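You operate a simulated robot arm through the tools that you are given. There is no shell and no other tool.

You are at the controls of a simulated two-armed robot. One attempt, no reset.

Task
Grease the dry bearing with as many plunger pumps as its card says.
Fine: coupling into the grease port first, back in its rest after, then turn the bearing crank till the meter reads SMOOTH.

Only the result counts: the job must be done as asked and must still hold three seconds after the hand-in. Knocking over, shifting, dropping, spilling or breaking anything else fails it.

Robot
Two 7-joint arms with two-finger grippers on one trunk that stands fixed in place. Base frame: the origin is at the foot of the trunk, x ahead of it, y to its left, z up. Readings come in mm, degrees, newtons and seconds.
The left shoulder is at [60, 123, 1020], the right one opposite. With the tool pointing down near the work surface each hand reaches from about 340 to 800 mm from the base axis, measured 20 degrees to its own side. Payload 1.47 kg a hand.
The tool frame of a hand sits at the grasp point between the pads (the TCP): z along the fingers, y along the line on which they close. The tips reach 16 mm beyond it. Largest opening 87 mm; the body of the gripper starts 55 mm behind the TCP.
Orientation is told as [roll, pitch, yaw] about the base's x, y, z axes, in that order, counted from this pose: with the fingers straight down and closing along the base's y, the tool's x points along the base's -x, its y along +y and its z along -z.

Tools
- The arms move only by the tool apply_moves. It takes "left_steps", "right_steps" or both (then of equal length, played together; a hand with none holds still); each is a list of rows, each an object of numbers (a shift or turn left out is 0, a gripper value left out holds the last): "x", "y", "z": the shift along the base's x, y, z in mm; "ax", "ay", "az": the turn, a rotation vector about the base's x, y, z in degrees; "claw": the gripper command, from -1 (fully open) to 1 (shut), values between in proportion. In form: [{"x": .., "y": .., "z": .., "ax": .., "ay": .., "az": .., "claw": ..}, ...]. A call has 1 to 20 rows; each row shifts and turns the commanded pose from where the row before left it. A row lasts 0.2 s, in which the tool goes at most 50 mm and 8.6 degrees; a call with a longer step from one row to the next is refused whole, and so is a gripper value outside its range. Where a pose cannot be reached the arm comes as near as it can. A force on the tool above 40 N (or 10 N above the force at the start of the call, whichever is more), or a blocked arm, ends the call early, and 0.2 s more pass. The fingers move at their own pace (about 153 mm/s each) and stop on an object; they squeeze with about 28 N. The grip force told is the motor's: it shows also when the fingers shut on nothing. Time passes only in rows, and 0.2 s behind the last, so rows that do not move let the fingers close. The reply holds the time, the measured pose of the TCP, the force on the tool along the base axes, the opening and the grip force, in the units named above and with some noise, with the torque about the TCP (base axes, N m) and any sound that the robot's microphone picked up.
- Cameras (640 x 400 px; columns grow to the right, rows downward): "scene" is now at [95.4, 1.9, 1588.7]; the picture's right is [0.03, -1.00, 0.00], its down [-0.64, -0.02, -0.77] and it looks along [0.77, 0.02, -0.64] (base axes); focal length 353 px, centre (320, 200). "left" rides on the left gripper at [73, -12, -90] in its tool frame; the picture's right is [0.16, 0.99, 0.00], its down [-0.72, 0.12, -0.68] and it looks along [-0.67, 0.11, 0.73] (tool axes); focal length 247 px, centre (320, 200). "right" rides on the right gripper at [73, 12, -90] in its tool frame; the picture's right is [-0.16, 0.99, 0.00], its down [-0.72, -0.12, -0.68] and it looks along [-0.67, -0.11, 0.73] (tool axes); focal length 247 px, centre (320, 200). There is no depth. A picture from a camera that has moved, and an enlarged one, comes with that camera's place and axes in the base frame and with its lens.
- capture(camera): a new picture of that camera. The clock stands still meanwhile.
- lift_body(by): slides the trunk up (or, below 0, down) by that many mm; the arms and the scene camera ride with it, the base frame stays. It gives what a move gives, with no picture.
- aim_head(pan, tilt): turns the head with the scene camera to pan (to the left, within 120 degrees either way) and tilt (down, from -29 to 69), counted from straight ahead of the robot. It gives what a move gives.
- enlarge(camera, box): a new picture of the part [left, top, right, bottom] of that camera's present view, enlarged. The clock stands still meanwhile.
- hand_in(): hands the job in; it is judged then, once.

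Places have to be worked out from the pictures, the camera data and where the tool is seen. Open the grippers and draw the arms clear of the work before you hand the job in, unless the task says otherwise.

The tools are called after "Call:" by a JSON object that holds its "op" and its "data". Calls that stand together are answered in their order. apply_moves: Moves the arms, as the interface text tells. Its arguments: {"type":"object","properties":{"left_steps":{"type":"array"},"right_steps":{"type":"array"}},"required":[]} The other tools are called the same way: lift_body (by) slides the trunk up or down; aim_head (pan, tilt) turns the head that bears the scene camera; capture (camera) takes a picture; enlarge (camera, box) takes an enlarged picture of a part of a camera's view; hand_in () hands the job in.

At the start:

```text
time_s: 0.0
left_eef_pos: [445.8, 259.8, 1261.7]
left_tool_rot: [0.1, 0.0, 0.0]
left_contact_force: [-0.6, 0.3, 0.9]
left_ft_torque: [0.01, 0.0, 0.02]
left_opening: 86.8
left_gripper_force: 0.1
right_eef_pos: [553.6, -161.2, 1253.0]
right_tool_rot: [0.0, 0.0, -0.1]
right_contact_force: [-0.1, -0.7, 0.2]
right_ft_torque: [0.0, -0.02, 0.0]
right_opening: 86.9
right_gripper_force: 0.1
trunk travel left (down, up): [-175.0, 55.0]
head pan, tilt: [1.4, 39.8]
```

scene: 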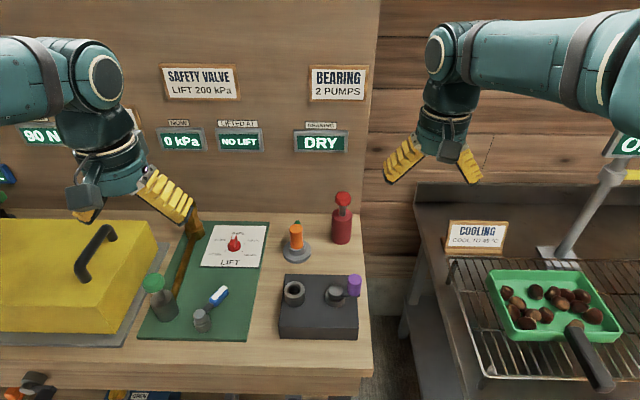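
right: 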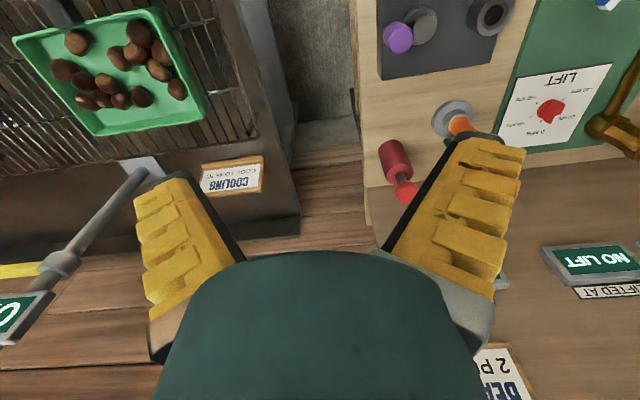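
left: 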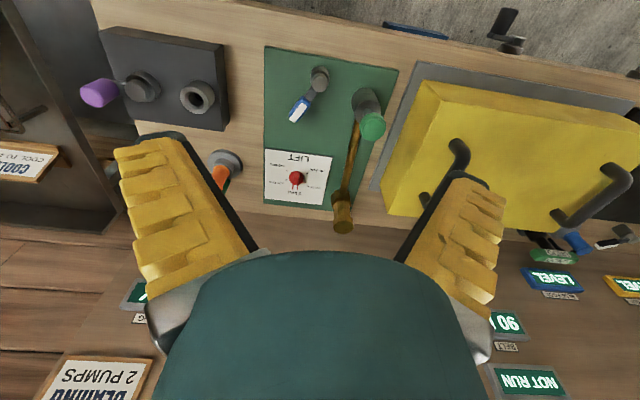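

I'll look closely at the bearing area first: the card reads "BEARING 2 PUMPS", with a dark block (port and crank), an orange coupling in a rest and a red pump behind. Enlarging to see the details.

Call:
{"op": "enlarge", "data": {"camera": "scene", "box": [250, 170, 390, 350]}}

Call:
{"op": "enlarge", "data": {"camera": "scene", "box": [270, 50, 390, 170]}}

Call:
{"op": "enlarge", "data": {"camera": "right", "box": [350, 0, 550, 220]}}

Call:
{"op": "enlarge", "data": {"camera": "left", "box": [60, 0, 300, 220]}}

```text
2.22 times, centred on (320, 260) of scene
camera zoom: at [95.4, 1.9, 1588.7], right [0.03, -1.0, 0.0], down [-0.64, -0.02, -0.77], along [0.77, 0.02, -0.64], focal length 784 px, centre (320, 67)
```

zoom: 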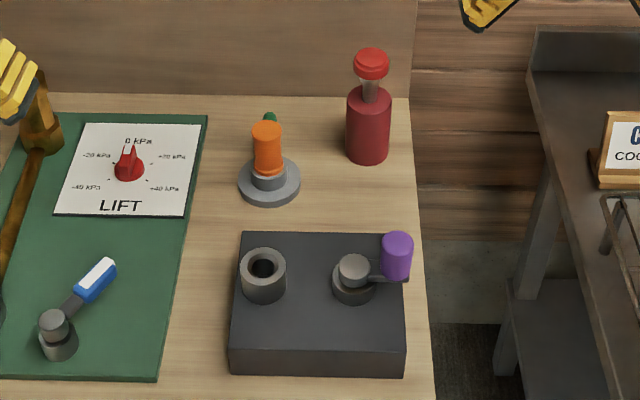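

```text
3.33 times, centred on (330, 110) of scene
camera zoom: at [95.4, 1.9, 1588.7], right [0.03, -1.0, 0.0], down [-0.64, -0.02, -0.77], along [0.77, 0.02, -0.64], focal length 1176 px, centre (287, 500)
```

zoom: 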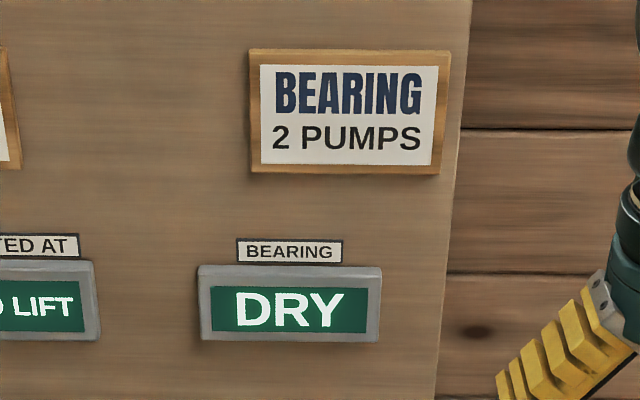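

```text
1.82 times, centred on (450, 110) of right
camera zoom: at [481.1, -149.9, 1344.2], right [0.16, 0.99, 0.0], down [0.72, -0.12, 0.68], along [0.67, -0.11, -0.73], focal length 449 px, centre (84, 364)
```

zoom: 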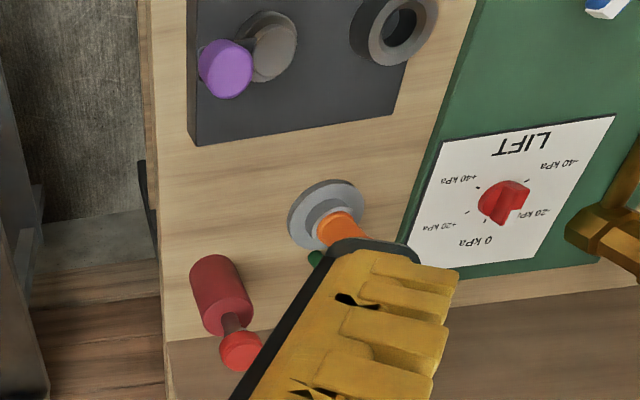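

```text
1.82 times, centred on (180, 110) of left
camera zoom: at [373.4, 247.9, 1351.0], right [-0.16, 0.99, 0.0], down [0.72, 0.12, 0.68], along [0.67, 0.11, -0.73], focal length 449 px, centre (574, 364)
```

zoom: 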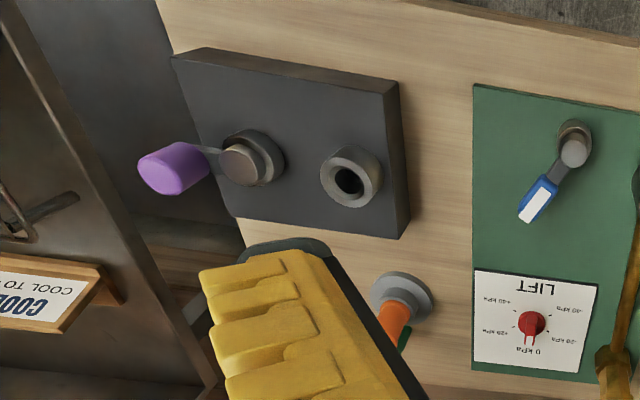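

Triangulating from the scene and wrist views, I put the port top near (563, 70, 939), the crank hub near (559, -20, 942) and its purple handle top near (565, -60, 983). The coupling stands near (742, 80) with its top at about z 957, and the pump knob is near (810, -40, 1003). I'll bring the left hand towards the coupling, staying high, to look closer.

Call:
{"op": "apply_moves", "data": {"left_steps": [{"x": 28, "y": -22, "z": -15}, {"x": 28, "y": -22, "z": -15}, {"x": 28, "y": -22, "z": -15}, {"x": 28, "y": -22, "z": -15}, {"x": 28, "y": -22, "z": -15}, {"x": 28, "y": -22, "z": -15}, {"x": 28, "y": -22, "z": -15}, {"x": 28, "y": -22, "z": -15}, {}]}}

Call:
{"op": "capture", "data": {"camera": "left"}}

Call:
{"op": "capture", "data": {"camera": "scene"}}

```text
time_s: 2.0
left_eef_pos: [668.1, 88.5, 1140.3]
left_tool_rot: [0.0, -0.1, 0.0]
left_contact_force: [0.7, 0.8, 0.1]
left_ft_torque: [0.01, 0.02, 0.01]
left_opening: 87.1
left_gripper_force: 0.1
right_eef_pos: [552.8, -160.0, 1254.2]
right_tool_rot: [0.1, 0.0, 0.0]
right_contact_force: [-0.5, 0.4, 0.9]
right_ft_torque: [0.0, -0.02, -0.01]
right_opening: 87.1
right_gripper_force: 0.1
trunk travel left (down, up): [-175.0, 55.0]
head pan, tilt: [1.4, 39.8]
```

```text
taken
camera left: at [597.5, 75.4, 1230.2], right [-0.16, 0.99, 0.0], down [0.72, 0.12, 0.68], along [0.67, 0.11, -0.73], focal length 247 px, centre (320, 200)
```

left: 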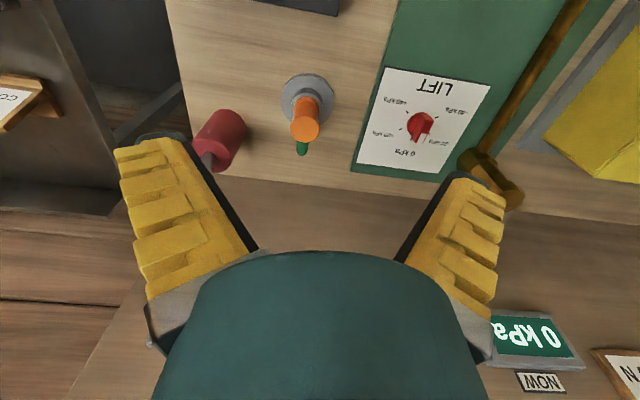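

```text
taken
camera scene: at [94.3, 2.3, 1588.8], right [0.03, -1.0, 0.0], down [-0.64, -0.02, -0.77], along [0.77, 0.02, -0.64], focal length 353 px, centre (320, 200)
```

scene: 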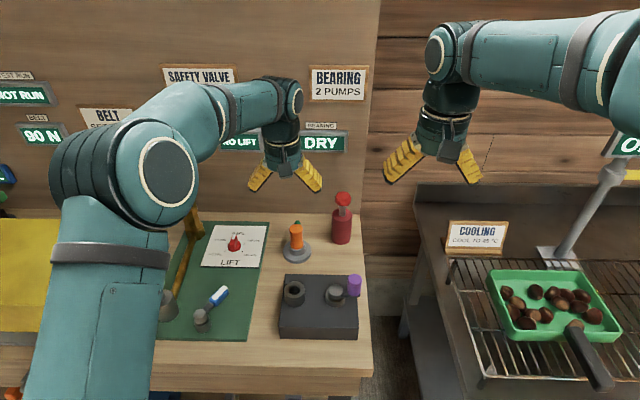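

The coupling shows a small green part on its far (+x) side. I'll zoom in on it, the rest and the pump.

Call:
{"op": "enlarge", "data": {"camera": "left", "box": [180, 50, 360, 190]}}

Call:
{"op": "enlarge", "data": {"camera": "scene", "box": [260, 180, 380, 270]}}

Call:
{"op": "enlarge", "data": {"camera": "scene", "box": [265, 255, 385, 345]}}

```text
2.86 times, centred on (270, 120) of left
camera zoom: at [597.5, 75.4, 1230.2], right [-0.16, 0.99, 0.0], down [0.72, 0.12, 0.68], along [0.67, 0.11, -0.73], focal length 706 px, centre (463, 429)
```

zoom: 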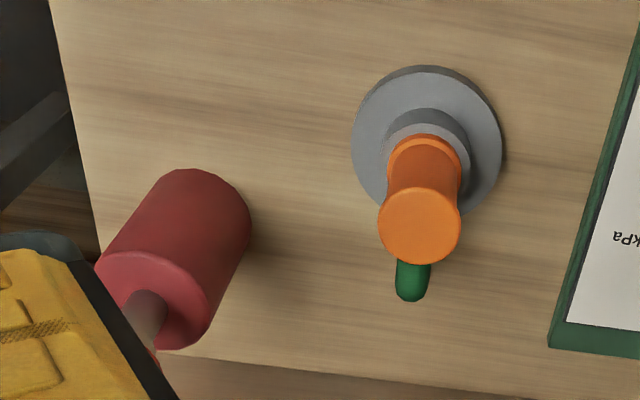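

```text
4.44 times, centred on (320, 225) of scene
camera zoom: at [94.3, 2.3, 1588.8], right [0.03, -1.0, 0.0], down [-0.64, -0.02, -0.77], along [0.77, 0.02, -0.64], focal length 1568 px, centre (320, 89)
```

zoom: 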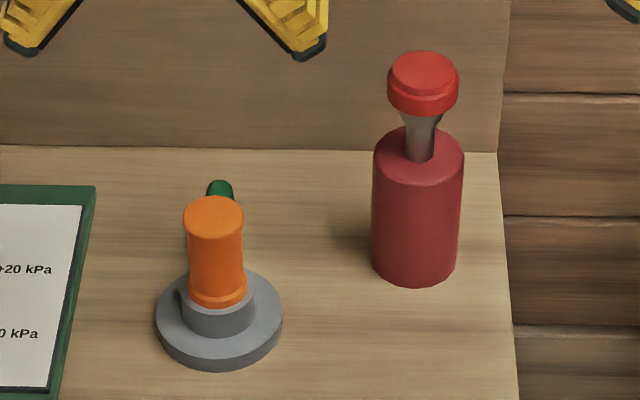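

```text
4.44 times, centred on (325, 300) of scene
camera zoom: at [94.3, 2.3, 1588.8], right [0.03, -1.0, 0.0], down [-0.64, -0.02, -0.77], along [0.77, 0.02, -0.64], focal length 1568 px, centre (298, -244)
```

zoom: 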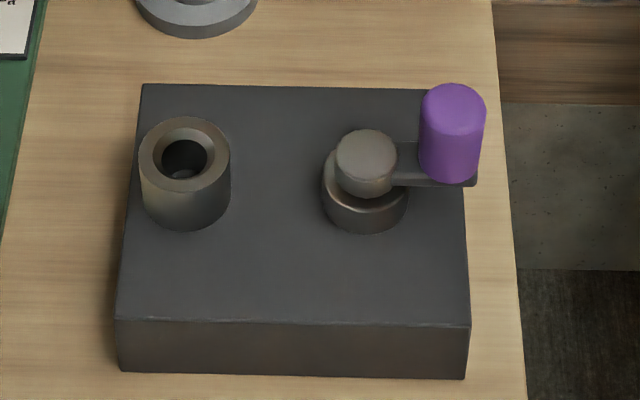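

The green piece is a stub on the coupling's far side at about z 939. The coupling axis is near (737, 79.5), with its top at z 957 and a waist around z 925. I'll bring the open left hand above it and check alignment.

Call:
{"op": "apply_moves", "data": {"left_steps": [{"x": 23, "y": -3, "z": -30}, {"x": 23, "y": -3, "z": -30}, {"x": 23, "y": -3, "z": -30}, {}, {}]}}

Call:
{"op": "capture", "data": {"camera": "left"}}

Call:
{"op": "capture", "data": {"camera": "scene"}}

```text
time_s: 3.2
left_eef_pos: [741.8, 75.6, 1049.6]
left_tool_rot: [0.0, 0.1, -0.1]
left_contact_force: [0.2, 0.5, 0.0]
left_ft_torque: [-0.02, 0.02, 0.0]
left_opening: 87.1
left_gripper_force: 0.0
right_eef_pos: [554.7, -161.6, 1253.9]
right_tool_rot: [0.0, 0.0, -0.1]
right_contact_force: [0.7, 0.7, 0.0]
right_ft_torque: [0.0, 0.0, 0.04]
right_opening: 87.1
right_gripper_force: 0.1
trunk travel left (down, up): [-175.0, 55.0]
head pan, tilt: [1.4, 39.8]
```

```text
taken
camera left: at [669.0, 63.3, 1140.1], right [-0.16, 0.99, 0.0], down [0.72, 0.12, 0.68], along [0.67, 0.11, -0.73], focal length 247 px, centre (320, 200)
```

left: 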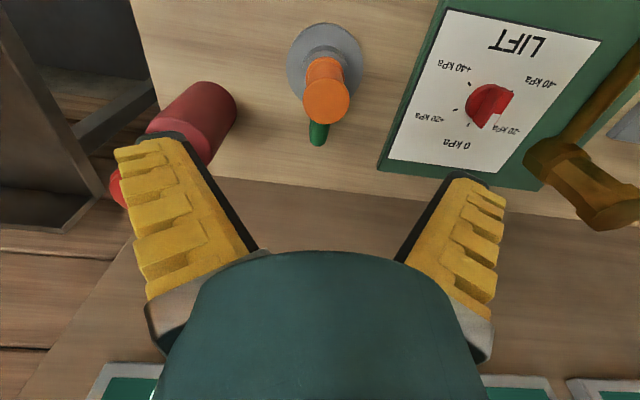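

```text
taken
camera scene: at [96.5, 1.9, 1588.6], right [0.03, -1.0, 0.0], down [-0.64, -0.02, -0.77], along [0.77, 0.02, -0.64], focal length 353 px, centre (320, 200)
```

scene: 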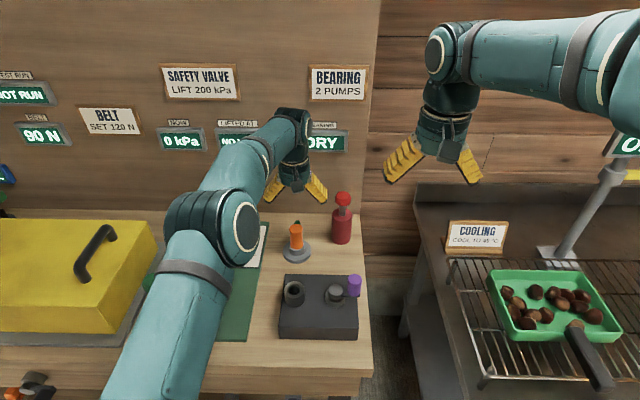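

The left camera puts the coupling top about 3 mm nearer and 4 mm to the left of the TCP. I'll correct that and descend part-way, then check again.

Call:
{"op": "apply_moves", "data": {"left_steps": [{"x": -3, "y": 4, "z": -20}, {"z": -25}, {"z": -20}, {}, {}]}}

Call:
{"op": "capture", "data": {"camera": "left"}}

Call:
{"op": "enlarge", "data": {"camera": "scene", "box": [250, 150, 370, 270]}}

```text
time_s: 4.4
left_eef_pos: [737.5, 77.5, 984.8]
left_tool_rot: [0.0, -0.1, 0.0]
left_contact_force: [0.6, 0.6, 0.0]
left_ft_torque: [-0.01, -0.01, 0.0]
left_opening: 87.1
left_gripper_force: 0.1
right_eef_pos: [554.8, -160.6, 1253.6]
right_tool_rot: [0.1, 0.0, 0.0]
right_contact_force: [1.0, 0.6, 0.1]
right_ft_torque: [-0.01, 0.0, 0.01]
right_opening: 86.8
right_gripper_force: 0.1
trunk travel left (down, up): [-175.0, 55.0]
head pan, tilt: [1.4, 39.8]
```

```text
taken
camera left: at [664.6, 66.4, 1075.2], right [-0.16, 0.99, 0.0], down [0.72, 0.12, 0.68], along [0.67, 0.11, -0.73], focal length 247 px, centre (320, 200)
```

left: 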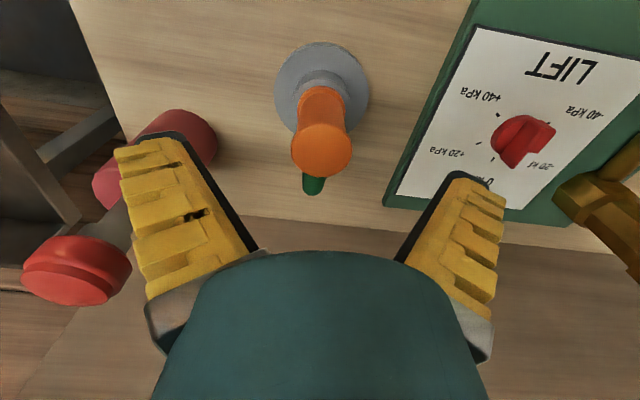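

```text
3.33 times, centred on (310, 210) of scene
camera zoom: at [95.5, 2.0, 1588.7], right [0.03, -1.0, 0.0], down [-0.64, -0.02, -0.77], along [0.77, 0.02, -0.64], focal length 1176 px, centre (353, 167)
```

zoom: 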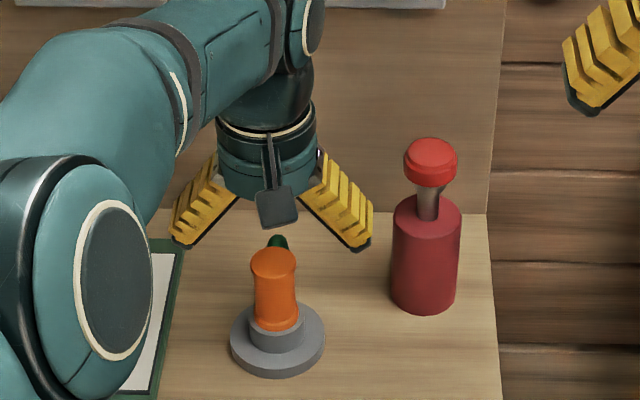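

Alignment is within a millimetre or two. I'll descend 55 mm so the pads sit at the waist (z about 930) and close the fingers.

Call:
{"op": "apply_moves", "data": {"left_steps": [{"x": -1, "y": 0.5, "z": -20}, {"z": -20}, {"z": -15}, {}, {"claw": 1}, {"claw": 1}, {"claw": 1}, {"claw": 1}]}}

Call:
{"op": "capture", "data": {"camera": "left"}}

Call:
{"op": "enlarge", "data": {"camera": "scene", "box": [250, 150, 370, 270]}}

```text
time_s: 6.2
left_eef_pos: [733.9, 79.0, 931.1]
left_tool_rot: [0.0, 0.0, 0.0]
left_contact_force: [3.1, 1.3, 7.2]
left_ft_torque: [0.01, -0.28, 0.02]
left_opening: 29.5
left_gripper_force: 28.0
right_eef_pos: [553.9, -161.3, 1253.7]
right_tool_rot: [0.0, 0.1, 0.0]
right_contact_force: [-0.3, -0.9, -0.2]
right_ft_torque: [-0.02, 0.03, 0.02]
right_opening: 87.2
right_gripper_force: 0.1
trunk travel left (down, up): [-175.0, 55.0]
head pan, tilt: [1.4, 39.8]
```

```text
taken
camera left: at [662.6, 67.7, 1021.6], right [-0.16, 0.99, 0.0], down [0.72, 0.12, 0.68], along [0.67, 0.11, -0.73], focal length 247 px, centre (320, 200)
```

left: 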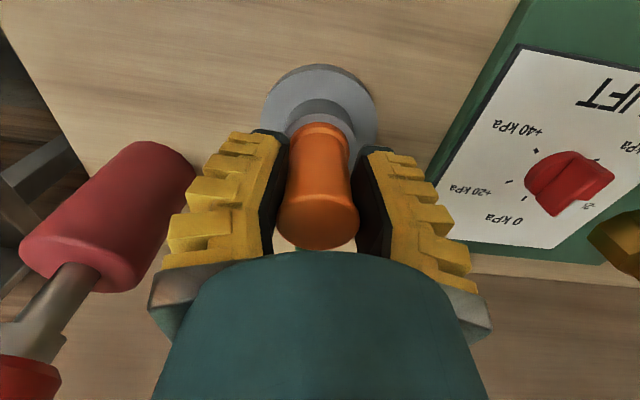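

```text
3.33 times, centred on (310, 210) of scene
camera zoom: at [94.9, 2.0, 1588.7], right [0.03, -1.0, 0.0], down [-0.64, -0.02, -0.77], along [0.77, 0.02, -0.64], focal length 1176 px, centre (353, 167)
```

zoom: 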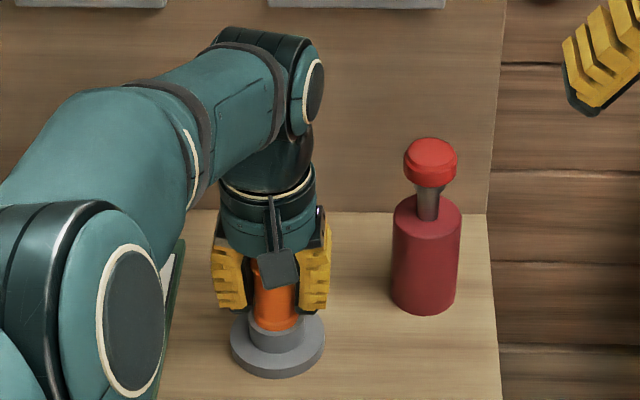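

The coupling is gripped (opening 29.5 mm, 28 N). I'll lift straight up slowly, 110 mm, and look at it.

Call:
{"op": "apply_moves", "data": {"left_steps": [{"z": 10}, {"z": 20}, {"z": 20}, {"z": 20}, {"z": 20}, {"z": 20}, {}, {}]}}

Call:
{"op": "capture", "data": {"camera": "left"}}

Call:
{"op": "enlarge", "data": {"camera": "scene", "box": [240, 130, 380, 290]}}

```text
time_s: 8.0
left_eef_pos: [734.7, 80.4, 1041.9]
left_tool_rot: [0.0, 0.0, 0.0]
left_contact_force: [0.5, 0.0, -1.5]
left_ft_torque: [-0.01, 0.02, -0.03]
left_opening: 27.7
left_gripper_force: 27.2
right_eef_pos: [553.2, -161.5, 1254.6]
right_tool_rot: [0.1, 0.0, -0.1]
right_contact_force: [0.6, 0.0, 0.1]
right_ft_torque: [-0.02, -0.04, 0.0]
right_opening: 86.9
right_gripper_force: 0.0
trunk travel left (down, up): [-175.0, 55.0]
head pan, tilt: [1.4, 39.8]
```

```text
taken
camera left: at [662.4, 67.6, 1130.7], right [-0.16, 0.99, 0.0], down [0.72, 0.12, 0.68], along [0.67, 0.11, -0.73], focal length 247 px, centre (320, 200)
```

left: 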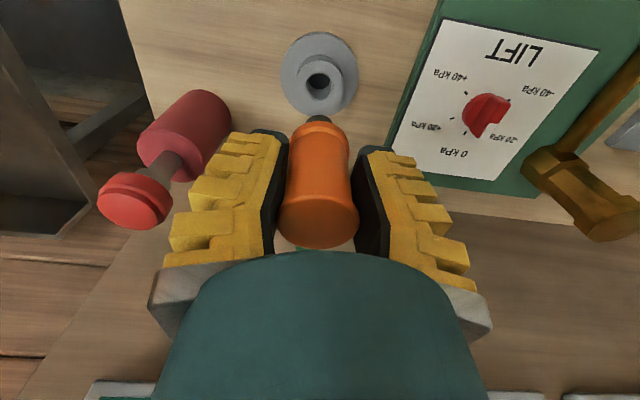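

```text
2.50 times, centred on (310, 210) of scene
camera zoom: at [95.3, 1.9, 1588.7], right [0.03, -1.0, 0.0], down [-0.64, -0.02, -0.77], along [0.77, 0.02, -0.64], focal length 882 px, centre (345, 175)
```

zoom: 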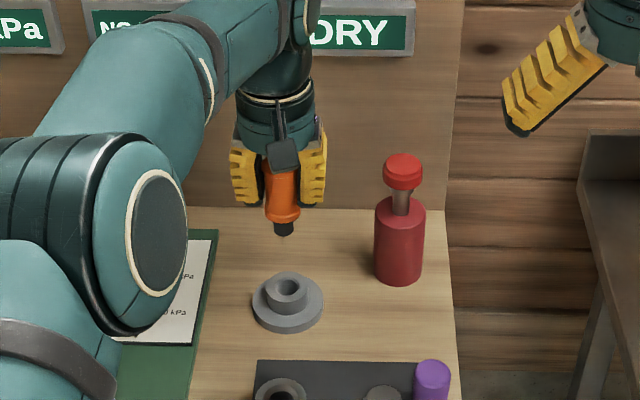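

The coupling came out cleanly, a short dark nozzle shows under its flange, and the rest hole is at about (737.3, 78.9, 890). I'll carry it level to above the port, keeping the same height, and check.

Call:
{"op": "apply_moves", "data": {"left_steps": [{"x": -29, "y": -1.5}, {"x": -29, "y": -1.5}, {"x": -29, "y": -1.5}, {"x": -29, "y": -1.5}, {"x": -29, "y": -1.5}, {"x": -29, "y": -1.5}, {}, {}]}}

Call:
{"op": "capture", "data": {"camera": "left"}}

Call:
{"op": "enlarge", "data": {"camera": "scene", "box": [230, 190, 390, 350]}}

Call:
{"op": "capture", "data": {"camera": "right"}}

```text
time_s: 9.8
left_eef_pos: [560.2, 70.1, 1042.0]
left_tool_rot: [0.0, 0.0, 0.0]
left_contact_force: [0.2, -0.7, -0.8]
left_ft_torque: [0.0, 0.0, 0.01]
left_opening: 27.8
left_gripper_force: 28.0
right_eef_pos: [554.0, -161.2, 1253.1]
right_tool_rot: [0.0, 0.0, 0.1]
right_contact_force: [-0.2, 0.3, -0.2]
right_ft_torque: [-0.02, 0.03, 0.0]
right_opening: 87.0
right_gripper_force: 0.1
trunk travel left (down, up): [-175.0, 55.0]
head pan, tilt: [1.4, 39.8]
```

```text
taken
camera left: at [488.2, 58.5, 1131.6], right [-0.16, 0.99, 0.0], down [0.72, 0.12, 0.68], along [0.67, 0.11, -0.73], focal length 247 px, centre (320, 200)
```

left: 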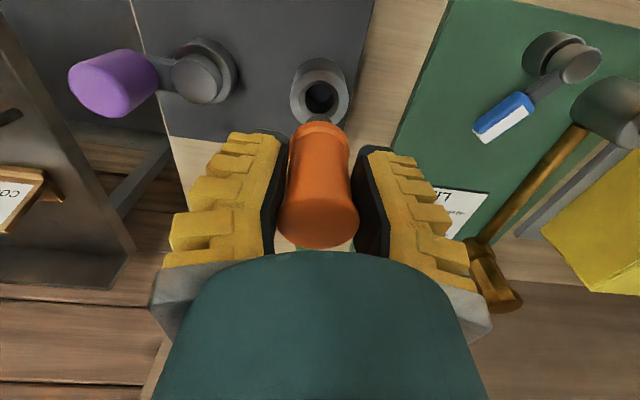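

```text
2.50 times, centred on (310, 270) of scene
camera zoom: at [95.1, 2.0, 1588.7], right [0.03, -1.0, 0.0], down [-0.64, -0.02, -0.77], along [0.77, 0.02, -0.64], focal length 882 px, centre (345, 25)
```

zoom: 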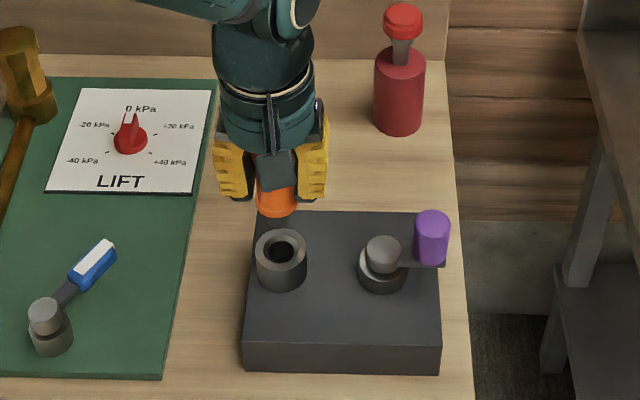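

```text
taken
camera right: at [480.8, -149.9, 1344.3], right [0.16, 0.99, 0.0], down [0.72, -0.12, 0.68], along [0.67, -0.11, -0.73], focal length 247 px, centre (320, 200)
```

right: 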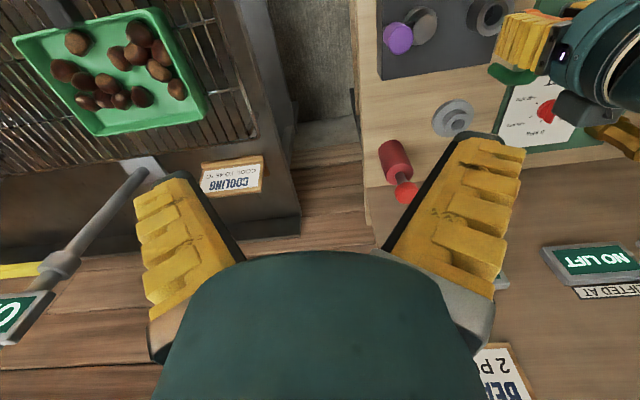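

The port hole is just in front of the nozzle tip in the left view. Zooming in to measure the offset.

Call:
{"op": "enlarge", "data": {"camera": "left", "box": [250, 40, 390, 160]}}

Call:
{"op": "enlarge", "data": {"camera": "scene", "box": [280, 235, 340, 315]}}

```text
3.33 times, centred on (320, 100) of left
camera zoom: at [488.2, 58.5, 1131.6], right [-0.16, 0.99, 0.0], down [0.72, 0.12, 0.68], along [0.67, 0.11, -0.73], focal length 823 px, centre (320, 533)
```

zoom: 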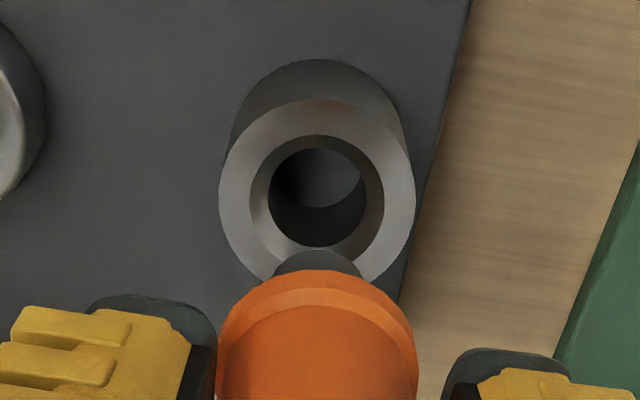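

```text
5.00 times, centred on (310, 275) of scene
camera zoom: at [95.1, 2.0, 1588.7], right [0.03, -1.0, 0.0], down [-0.64, -0.02, -0.77], along [0.77, 0.02, -0.64], focal length 1764 px, centre (370, -175)
```

zoom: 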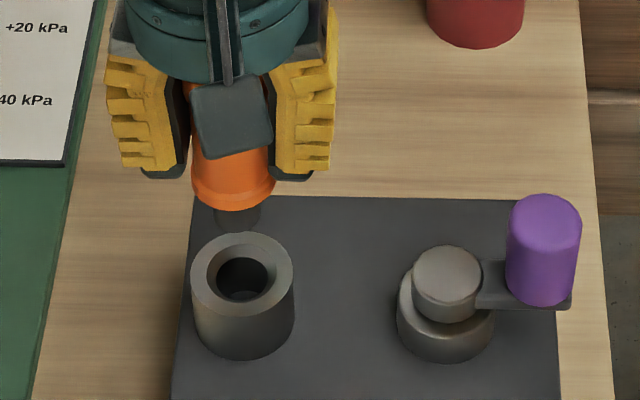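

From the rest hole to the port I get about -178.7 mm in x and -9.5 mm in y, and I've moved -174 and -9. I'll shift the rest of the way, lower 32 mm and re-check.

Call:
{"op": "apply_moves", "data": {"left_steps": [{"x": -4.7, "y": -0.6}, {"z": -16}, {"z": -16}, {}, {}]}}

Call:
{"op": "enlarge", "data": {"camera": "left", "box": [250, 40, 390, 160]}}

Call:
{"op": "enlarge", "data": {"camera": "scene", "box": [280, 235, 340, 315]}}

Call:
{"op": "enlarge", "data": {"camera": "right", "box": [440, 0, 600, 100]}}

```text
time_s: 11.0
left_eef_pos: [557.0, 71.1, 1008.8]
left_tool_rot: [0.0, 0.0, 0.0]
left_contact_force: [-0.1, -0.7, -1.4]
left_ft_torque: [-0.01, 0.0, 0.0]
left_opening: 27.6
left_gripper_force: 28.1
right_eef_pos: [553.1, -161.8, 1254.2]
right_tool_rot: [0.0, 0.0, 0.0]
right_contact_force: [-0.3, -0.2, 0.5]
right_ft_torque: [0.02, 0.0, 0.0]
right_opening: 87.1
right_gripper_force: 0.1
trunk travel left (down, up): [-175.0, 55.0]
head pan, tilt: [1.4, 39.8]
```

```text
3.33 times, centred on (320, 100) of left
camera zoom: at [483.9, 58.7, 1098.3], right [-0.16, 0.99, 0.0], down [0.72, 0.12, 0.68], along [0.67, 0.11, -0.73], focal length 823 px, centre (320, 533)
```

zoom: 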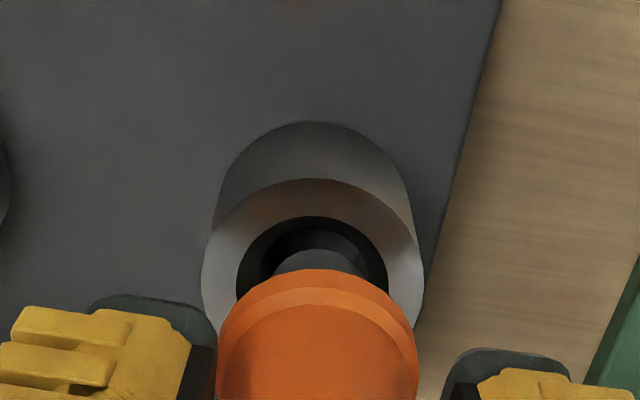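

```text
5.00 times, centred on (310, 275) of scene
camera zoom: at [95.5, 1.9, 1588.7], right [0.03, -1.0, 0.0], down [-0.64, -0.02, -0.77], along [0.77, 0.02, -0.64], focal length 1764 px, centre (370, -175)
```

zoom: 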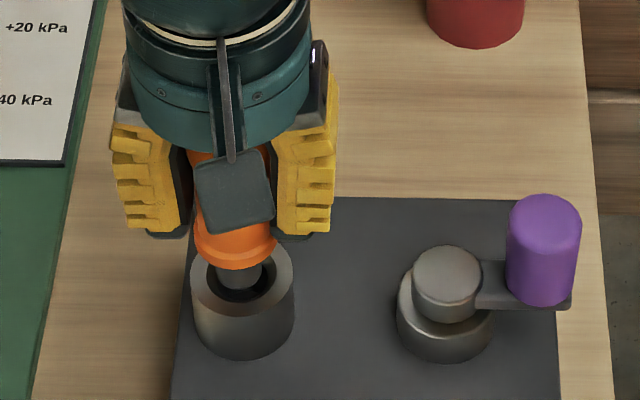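

```text
4.00 times, centred on (520, 50) of right
camera zoom: at [481.2, -149.9, 1344.2], right [0.16, 0.99, 0.0], down [0.72, -0.12, 0.68], along [0.67, -0.11, -0.73], focal length 988 px, centre (-480, 800)
```

zoom: 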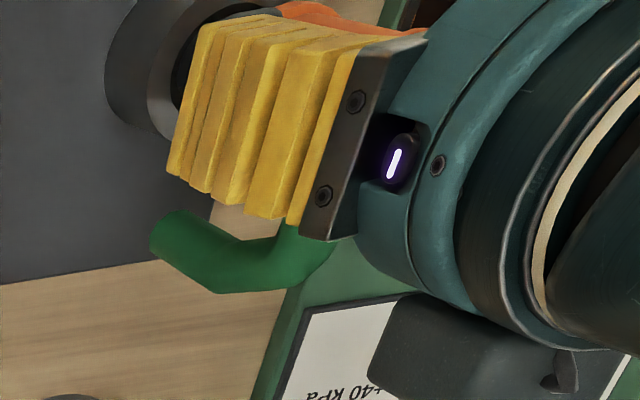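

The nozzle tip is right at the port rim and centred to within about 1 mm in both views; the hole is wider than the nozzle. I'll lower slowly in small steps, watching the force.

Call:
{"op": "apply_moves", "data": {"left_steps": [{"x": -0.4, "y": -0.5, "z": -3}, {"z": -3}, {"z": -3}, {"z": -3}, {}]}}

Call:
{"op": "enlarge", "data": {"camera": "left", "box": [250, 40, 390, 160]}}

Call:
{"op": "enlarge", "data": {"camera": "scene", "box": [280, 235, 340, 315]}}

```text
time_s: 12.2
left_eef_pos: [556.1, 69.8, 996.1]
left_tool_rot: [0.0, 0.0, 0.1]
left_contact_force: [0.8, 0.4, -0.9]
left_ft_torque: [0.01, -0.02, 0.0]
left_opening: 27.5
left_gripper_force: 28.0
right_eef_pos: [553.7, -161.3, 1254.2]
right_tool_rot: [0.0, 0.1, 0.0]
right_contact_force: [1.0, -0.8, -0.3]
right_ft_torque: [0.0, 0.01, 0.01]
right_opening: 87.0
right_gripper_force: 0.1
trunk travel left (down, up): [-175.0, 55.0]
head pan, tilt: [1.4, 39.8]
```

```text
3.33 times, centred on (320, 100) of left
camera zoom: at [483.7, 57.3, 1086.9], right [-0.16, 0.99, 0.0], down [0.72, 0.12, 0.68], along [0.67, 0.11, -0.73], focal length 823 px, centre (320, 533)
```

zoom: 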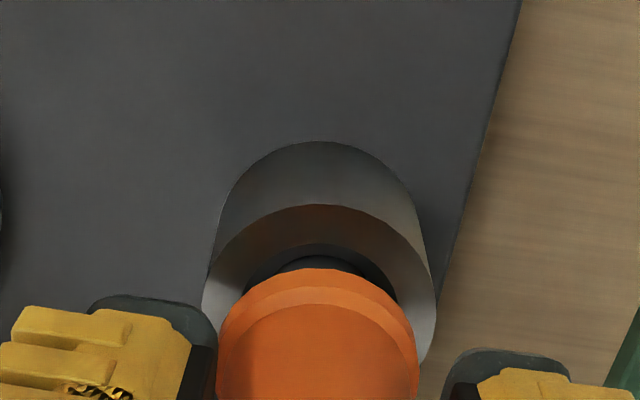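

```text
5.00 times, centred on (310, 275) of scene
camera zoom: at [95.5, 2.0, 1588.7], right [0.03, -1.0, 0.0], down [-0.64, -0.02, -0.77], along [0.77, 0.02, -0.64], focal length 1764 px, centre (370, -175)
```

zoom: 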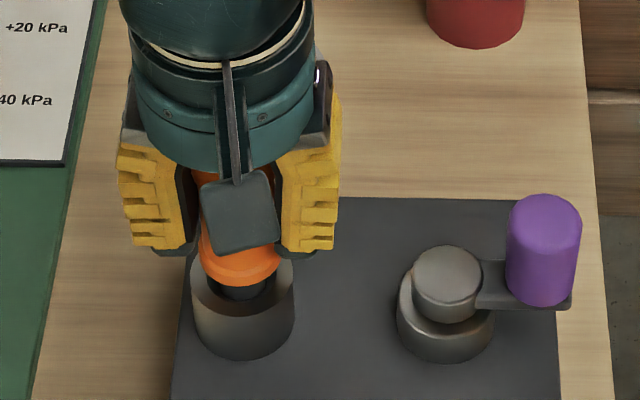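

No contact force and the nozzle is entering the hole, well centred laterally. Continuing down slowly.

Call:
{"op": "apply_moves", "data": {"left_steps": [{"z": -3}, {"z": -3}, {"z": -3}, {"z": -2}, {"z": -1}, {}]}}

Call:
{"op": "enlarge", "data": {"camera": "left", "box": [250, 40, 390, 160]}}

Call:
{"op": "enlarge", "data": {"camera": "scene", "box": [280, 235, 340, 315]}}

```text
time_s: 13.6
left_eef_pos: [555.8, 69.0, 984.6]
left_tool_rot: [-0.1, 0.0, 0.1]
left_contact_force: [-0.1, 0.1, -0.8]
left_ft_torque: [0.02, 0.02, 0.01]
left_opening: 27.4
left_gripper_force: 27.3
right_eef_pos: [554.1, -161.5, 1253.7]
right_tool_rot: [0.0, 0.0, 0.0]
right_contact_force: [0.3, 0.8, -0.3]
right_ft_torque: [-0.01, -0.07, 0.01]
right_opening: 87.0
right_gripper_force: 0.1
trunk travel left (down, up): [-175.0, 55.0]
head pan, tilt: [1.4, 39.8]
```

```text
3.33 times, centred on (320, 100) of left
camera zoom: at [483.6, 57.3, 1075.1], right [-0.16, 0.99, 0.0], down [0.72, 0.12, 0.68], along [0.67, 0.11, -0.73], focal length 823 px, centre (320, 533)
```

zoom: 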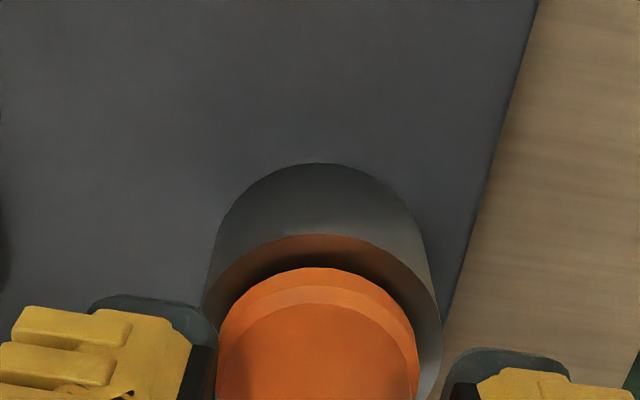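

```text
5.00 times, centred on (310, 275) of scene
camera zoom: at [95.5, 2.0, 1588.7], right [0.03, -1.0, 0.0], down [-0.64, -0.02, -0.77], along [0.77, 0.02, -0.64], focal length 1764 px, centre (370, -175)
```

zoom: 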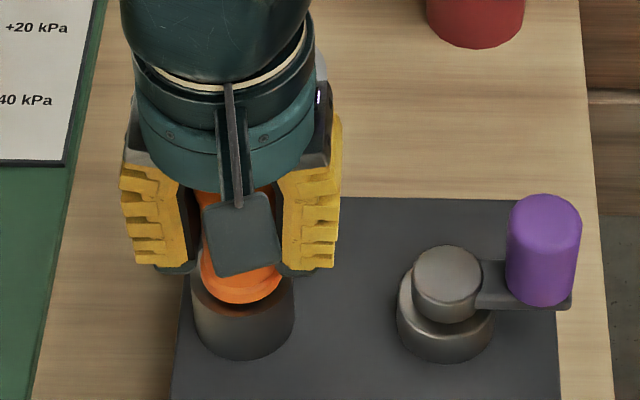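

Still free. A few more millimetres, in finer steps, until the flange seats.

Call:
{"op": "apply_moves", "data": {"left_steps": [{"z": -1.5}, {"z": -1.5}, {"z": -1.5}, {}]}}

Call:
{"op": "enlarge", "data": {"camera": "scene", "box": [280, 235, 340, 315]}}

```text
time_s: 14.6
left_eef_pos: [556.0, 68.1, 981.9]
left_tool_rot: [0.0, 0.0, 0.0]
left_contact_force: [-2.9, 2.0, 10.5]
left_ft_torque: [0.04, -0.16, 0.02]
left_opening: 29.4
left_gripper_force: 28.0
right_eef_pos: [552.1, -161.2, 1255.6]
right_tool_rot: [0.0, -0.1, 0.0]
right_contact_force: [-0.9, -0.3, -0.3]
right_ft_torque: [0.02, -0.02, -0.02]
right_opening: 87.5
right_gripper_force: 0.0
trunk travel left (down, up): [-175.0, 55.0]
head pan, tilt: [1.4, 39.8]
```

```text
5.00 times, centred on (310, 275) of scene
camera zoom: at [94.0, 2.1, 1588.8], right [0.03, -1.0, 0.0], down [-0.64, -0.02, -0.77], along [0.77, 0.02, -0.64], focal length 1764 px, centre (370, -175)
```

zoom: 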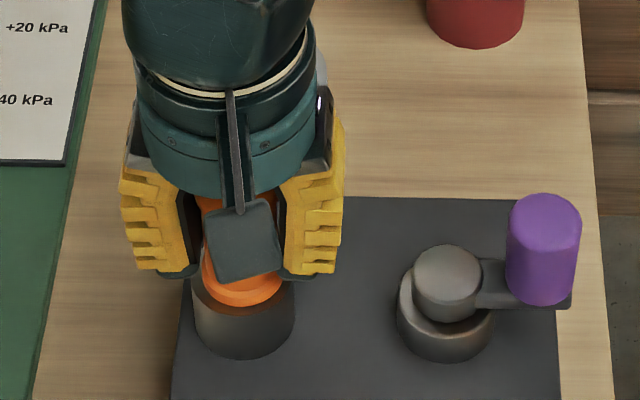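

The flange is seated: 10 N upward reaction, with the TCP about 50 mm above its height at the rest, matching the difference in collar heights. I'll open the fingers, rise straight up and look.

Call:
{"op": "apply_moves", "data": {"left_steps": [{"claw": 0.0}, {"claw": -1}, {"claw": -1}, {"claw": -1}, {"z": 20}, {"z": 30}, {"z": 40}, {"z": 40}, {}]}}

Call:
{"op": "enlarge", "data": {"camera": "scene", "box": [260, 215, 380, 345]}}

Call:
{"op": "capture", "data": {"camera": "left"}}

```text
time_s: 16.6
left_eef_pos: [559.4, 69.7, 1110.7]
left_tool_rot: [0.0, -0.1, 0.0]
left_contact_force: [0.8, -0.6, 0.0]
left_ft_torque: [0.01, -0.04, 0.03]
left_opening: 87.0
left_gripper_force: 0.0
right_eef_pos: [553.2, -161.7, 1253.9]
right_tool_rot: [0.0, 0.0, 0.1]
right_contact_force: [0.2, 0.2, -0.6]
right_ft_torque: [-0.01, 0.01, 0.02]
right_opening: 87.0
right_gripper_force: 0.3
trunk travel left (down, up): [-175.0, 55.0]
head pan, tilt: [1.4, 39.8]
```

```text
3.08 times, centred on (320, 280) of scene
camera zoom: at [95.9, 2.0, 1588.6], right [0.03, -1.0, 0.0], down [-0.64, -0.02, -0.77], along [0.77, 0.02, -0.64], focal length 1086 px, centre (320, -46)
```

zoom: 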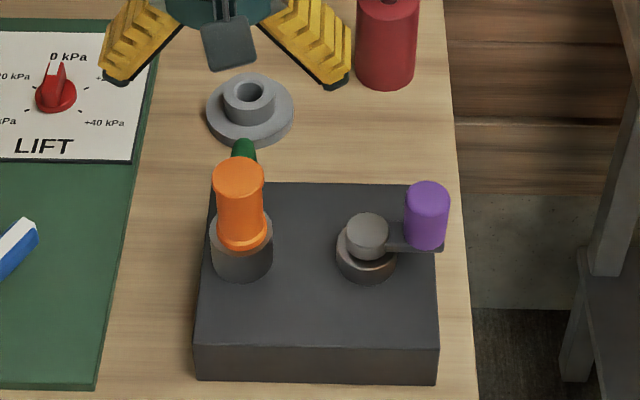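

```text
taken
camera left: at [486.1, 57.8, 1200.4], right [-0.16, 0.99, 0.0], down [0.72, 0.12, 0.68], along [0.67, 0.11, -0.73], focal length 247 px, centre (320, 200)
```

left: 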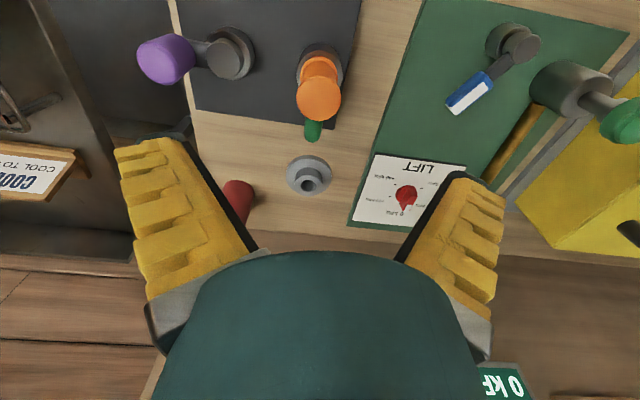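

The coupling stands upright and seated in the port, and the rest is empty. I'll withdraw the left hand to the left while bringing the right hand, fingers closed, towards a spot above and short of the pump.

Call:
{"op": "apply_moves", "data": {"left_steps": [{"z": 20}, {"x": -15, "y": 20, "z": 10}, {"x": -15, "y": 25, "z": 10}, {"x": -15, "y": 25, "z": 5}, {"x": -15, "y": 25}, {"x": -15, "y": 25}, {"x": -10, "y": 20}, {}], "right_steps": [{"claw": 1}, {"x": 30, "y": 14, "z": -18}, {"x": 30, "y": 14, "z": -18}, {"x": 30, "y": 14, "z": -18}, {"x": 30, "y": 15, "z": -18}, {"x": 30, "y": 15, "z": -18}, {"x": 30, "y": 15, "z": -18}, {}]}}

Call:
{"op": "capture", "data": {"camera": "right"}}

Call:
{"op": "capture", "data": {"camera": "scene"}}

```text
time_s: 18.4
left_eef_pos: [469.6, 209.2, 1158.1]
left_tool_rot: [0.1, -0.1, 0.1]
left_contact_force: [-0.1, 0.0, 0.3]
left_ft_torque: [0.02, -0.06, 0.0]
left_opening: 87.0
left_gripper_force: 0.1
right_eef_pos: [732.6, -73.0, 1145.7]
right_tool_rot: [0.1, 0.0, 0.0]
right_contact_force: [-0.4, 1.0, -0.2]
right_ft_torque: [0.0, -0.03, -0.02]
right_opening: 0.0
right_gripper_force: 27.7
trunk travel left (down, up): [-175.0, 55.0]
head pan, tilt: [1.4, 39.8]
```

```text
taken
camera right: at [660.1, -62.9, 1236.3], right [0.16, 0.99, 0.0], down [0.72, -0.12, 0.68], along [0.67, -0.11, -0.73], focal length 247 px, centre (320, 200)
```

right: 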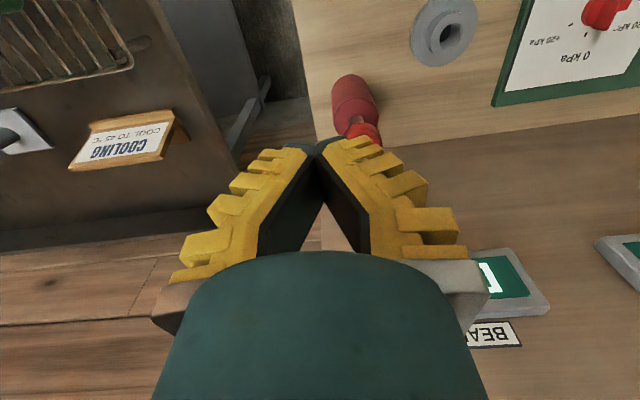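

```text
taken
camera scene: at [93.6, 1.2, 1588.9], right [0.03, -1.0, 0.0], down [-0.64, -0.02, -0.77], along [0.77, 0.02, -0.64], focal length 353 px, centre (320, 200)
```

scene: 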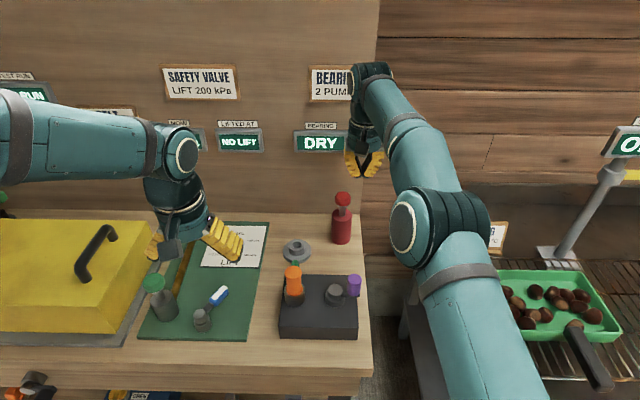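

The right hand is near the pump; the meter still reads DRY. I'll zoom in to pin the plunger knob relative to the closed fingers.

Call:
{"op": "enlarge", "data": {"camera": "right", "box": [280, 50, 440, 170]}}

Call:
{"op": "enlarge", "data": {"camera": "scene", "box": [310, 130, 400, 250]}}

```text
3.33 times, centred on (360, 110) of right
camera zoom: at [660.1, -62.9, 1236.3], right [0.16, 0.99, 0.0], down [0.72, -0.12, 0.68], along [0.67, -0.11, -0.73], focal length 823 px, centre (187, 500)
```

zoom: 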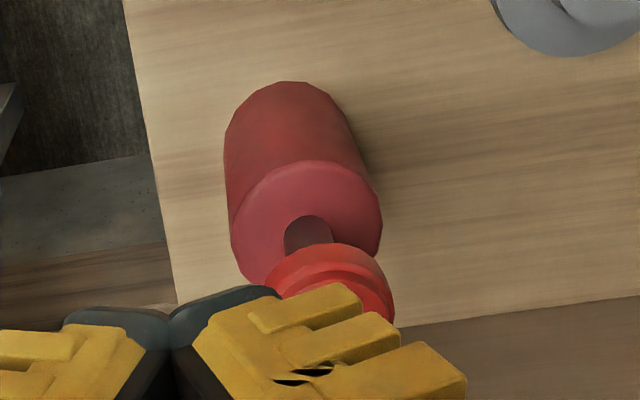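

```text
3.33 times, centred on (355, 190) of scene
camera zoom: at [93.6, 1.2, 1588.9], right [0.03, -1.0, 0.0], down [-0.64, -0.02, -0.77], along [0.77, 0.02, -0.64], focal length 1176 px, centre (203, 233)
```

zoom: 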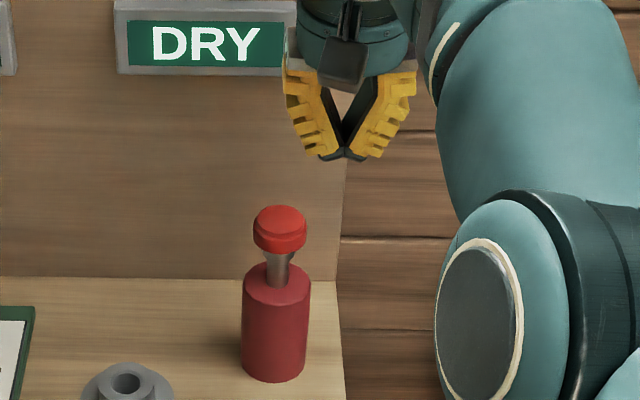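

The pump axis comes out around (796, -41), with its knob top near z 1008. I'll move closer, keeping about 50 mm above the knob, to refine.

Call:
{"op": "apply_moves", "data": {"right_steps": [{"x": 20, "y": 10, "z": -20}, {"x": 20, "y": 11, "z": -20}, {"x": 16, "y": 11, "z": -15}, {}, {}]}}

Call:
{"op": "capture", "data": {"camera": "right"}}

Call:
{"op": "enlarge", "data": {"camera": "scene", "box": [310, 130, 400, 250]}}

Call:
{"op": "enlarge", "data": {"camera": "right", "box": [240, 40, 400, 200]}}

```text
time_s: 19.6
left_eef_pos: [470.6, 209.2, 1155.9]
left_tool_rot: [0.0, 0.1, 0.0]
left_contact_force: [0.7, -0.1, 0.3]
left_ft_torque: [0.0, 0.0, 0.02]
left_opening: 87.1
left_gripper_force: 0.1
right_eef_pos: [742.5, -57.2, 1100.9]
right_tool_rot: [0.0, -0.1, -0.1]
right_contact_force: [0.4, 0.0, 0.2]
right_ft_torque: [-0.01, -0.02, -0.02]
right_opening: 0.0
right_gripper_force: 28.0
right hand out of reach, approached as far as the arm can: row 1, 2, 3
trunk travel left (down, up): [-175.0, 55.0]
head pan, tilt: [1.4, 39.8]
```

```text
taken
camera right: at [669.1, -46.2, 1191.3], right [0.16, 0.99, 0.0], down [0.72, -0.12, 0.68], along [0.67, -0.11, -0.73], focal length 247 px, centre (320, 200)
```

right: 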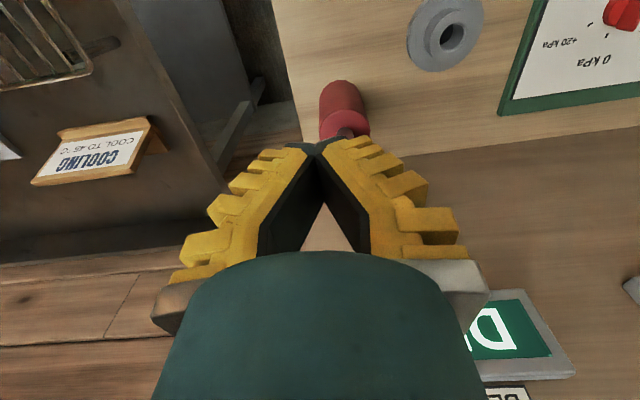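

```text
3.33 times, centred on (355, 190) of scene
camera zoom: at [95.5, 1.9, 1588.7], right [0.03, -1.0, 0.0], down [-0.64, -0.02, -0.77], along [0.77, 0.02, -0.64], focal length 1176 px, centre (203, 233)
```

zoom: 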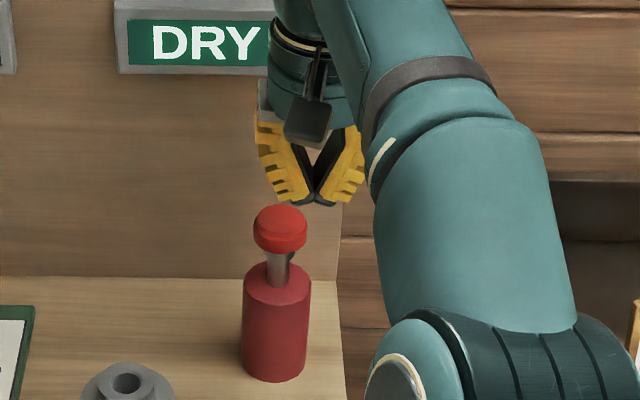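

```text
2.50 times, centred on (320, 120) of right
camera zoom: at [669.1, -46.2, 1191.3], right [0.16, 0.99, 0.0], down [0.72, -0.12, 0.68], along [0.67, -0.11, -0.73], focal length 617 px, centre (320, 400)
```

zoom: 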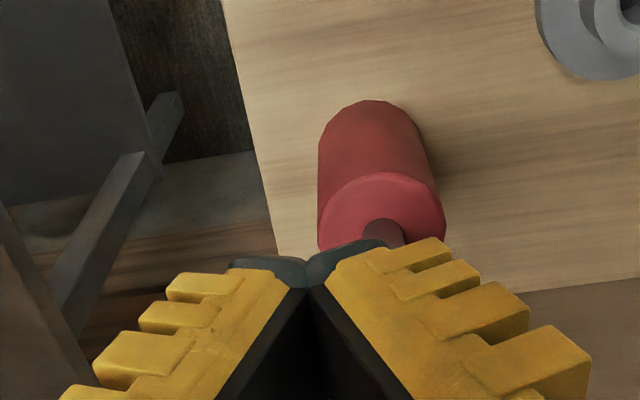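

The right hand straight down can't reach past x of about 743 here, so I'll tilt its fingers forward by 30° about the base y axis (wrist pulls back), staying above the knob.

Call:
{"op": "apply_moves", "data": {"right_steps": [{"ay": -7.5, "z": 3}, {"ay": -7.5, "z": 3}, {"ay": -7.5, "z": 2}, {"ay": -7.5, "z": 2}, {}, {}]}}

Call:
{"op": "capture", "data": {"camera": "right"}}

Call:
{"op": "enlarge", "data": {"camera": "scene", "box": [310, 130, 400, 250]}}

```text
time_s: 21.0
left_eef_pos: [471.7, 211.4, 1157.0]
left_tool_rot: [0.0, 0.0, 0.0]
left_contact_force: [-0.1, -0.8, 0.4]
left_ft_torque: [-0.02, -0.03, 0.02]
left_opening: 87.0
left_gripper_force: 0.1
right_eef_pos: [833.0, -40.7, 1126.9]
right_tool_rot: [-0.1, -29.9, 0.1]
right_contact_force: [-0.1, -0.7, -0.9]
right_ft_torque: [0.0, 0.01, 0.04]
right_opening: 0.0
right_gripper_force: 28.3
right hand out of reach, approached as far as the arm can: row 1, 2, 3, 4
trunk travel left (down, up): [-175.0, 55.0]
head pan, tilt: [1.4, 39.8]
```

```text
taken
camera right: at [725.2, -29.7, 1169.7], right [0.14, 0.99, 0.08], down [0.29, -0.12, 0.95], along [0.95, -0.11, -0.3], focal length 247 px, centre (320, 200)
```

right: 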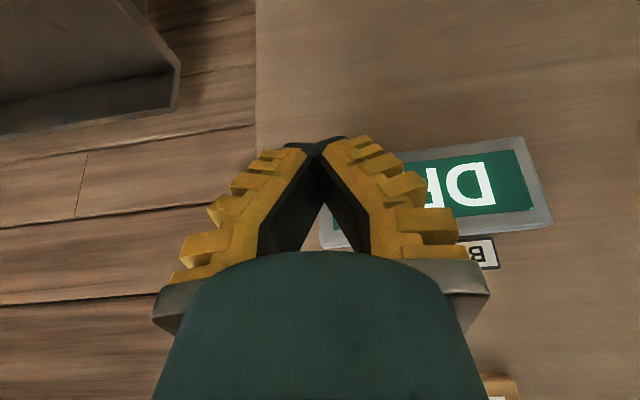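

```text
3.33 times, centred on (355, 190) of scene
camera zoom: at [95.5, 2.0, 1588.7], right [0.03, -1.0, 0.0], down [-0.64, -0.02, -0.77], along [0.77, 0.02, -0.64], focal length 1176 px, centre (203, 233)
```

zoom: 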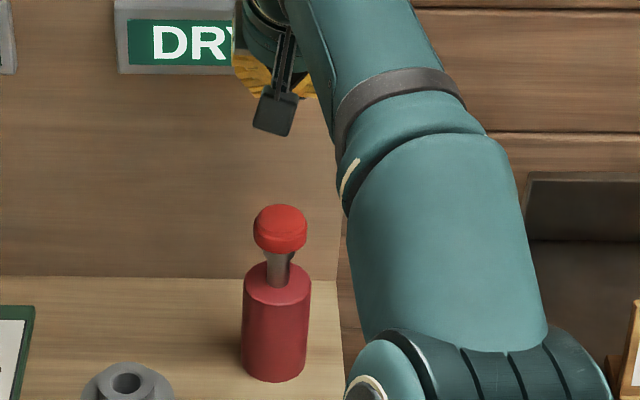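

The IK hit its limits during the turn and the hand ended at (833, -41, 1127), pitched 30°. I'll back off towards the robot to get to a solvable pose and re-read.

Call:
{"op": "apply_moves", "data": {"right_steps": [{"x": -10, "z": 5}, {"x": -10}, {}, {}]}}

```text
time_s: 22.0
left_eef_pos: [471.1, 209.9, 1157.2]
left_tool_rot: [0.0, 0.1, 0.0]
left_contact_force: [-0.4, 0.3, 0.3]
left_ft_torque: [0.0, 0.01, -0.02]
left_opening: 87.0
left_gripper_force: 0.2
right_eef_pos: [831.7, -36.9, 1136.2]
right_tool_rot: [-0.1, -29.9, 0.1]
right_contact_force: [-0.5, 0.5, 0.5]
right_ft_torque: [-0.01, 0.01, 0.04]
right_opening: 0.1
right_gripper_force: 28.4
right hand out of reach, approached as far as the arm can: row 1, 2
trunk travel left (down, up): [-175.0, 55.0]
head pan, tilt: [1.4, 39.8]
```

The reply still says out of reach while the hand barely moved, so the commanded pose differs from the measured one. I'll command further back and up to find where it follows again; the hand is well above the knob.

Call:
{"op": "apply_moves", "data": {"right_steps": [{"x": -20, "z": 10}, {"x": -20, "z": 5}, {"x": -20}, {}, {}]}}

```text
time_s: 23.2
left_eef_pos: [470.7, 209.9, 1157.1]
left_tool_rot: [-0.1, 0.0, 0.0]
left_contact_force: [-0.7, -0.4, 0.4]
left_ft_torque: [0.02, -0.01, -0.03]
left_opening: 87.1
left_gripper_force: 0.1
right_eef_pos: [826.1, -28.2, 1154.6]
right_tool_rot: [0.0, -29.9, 0.0]
right_contact_force: [1.0, 0.0, -0.1]
right_ft_torque: [-0.01, 0.03, -0.04]
right_opening: 0.0
right_gripper_force: 27.9
right hand out of reach, approached as far as the arm can: row 1, 2, 3
trunk travel left (down, up): [-175.0, 55.0]
head pan, tilt: [1.4, 39.8]
```

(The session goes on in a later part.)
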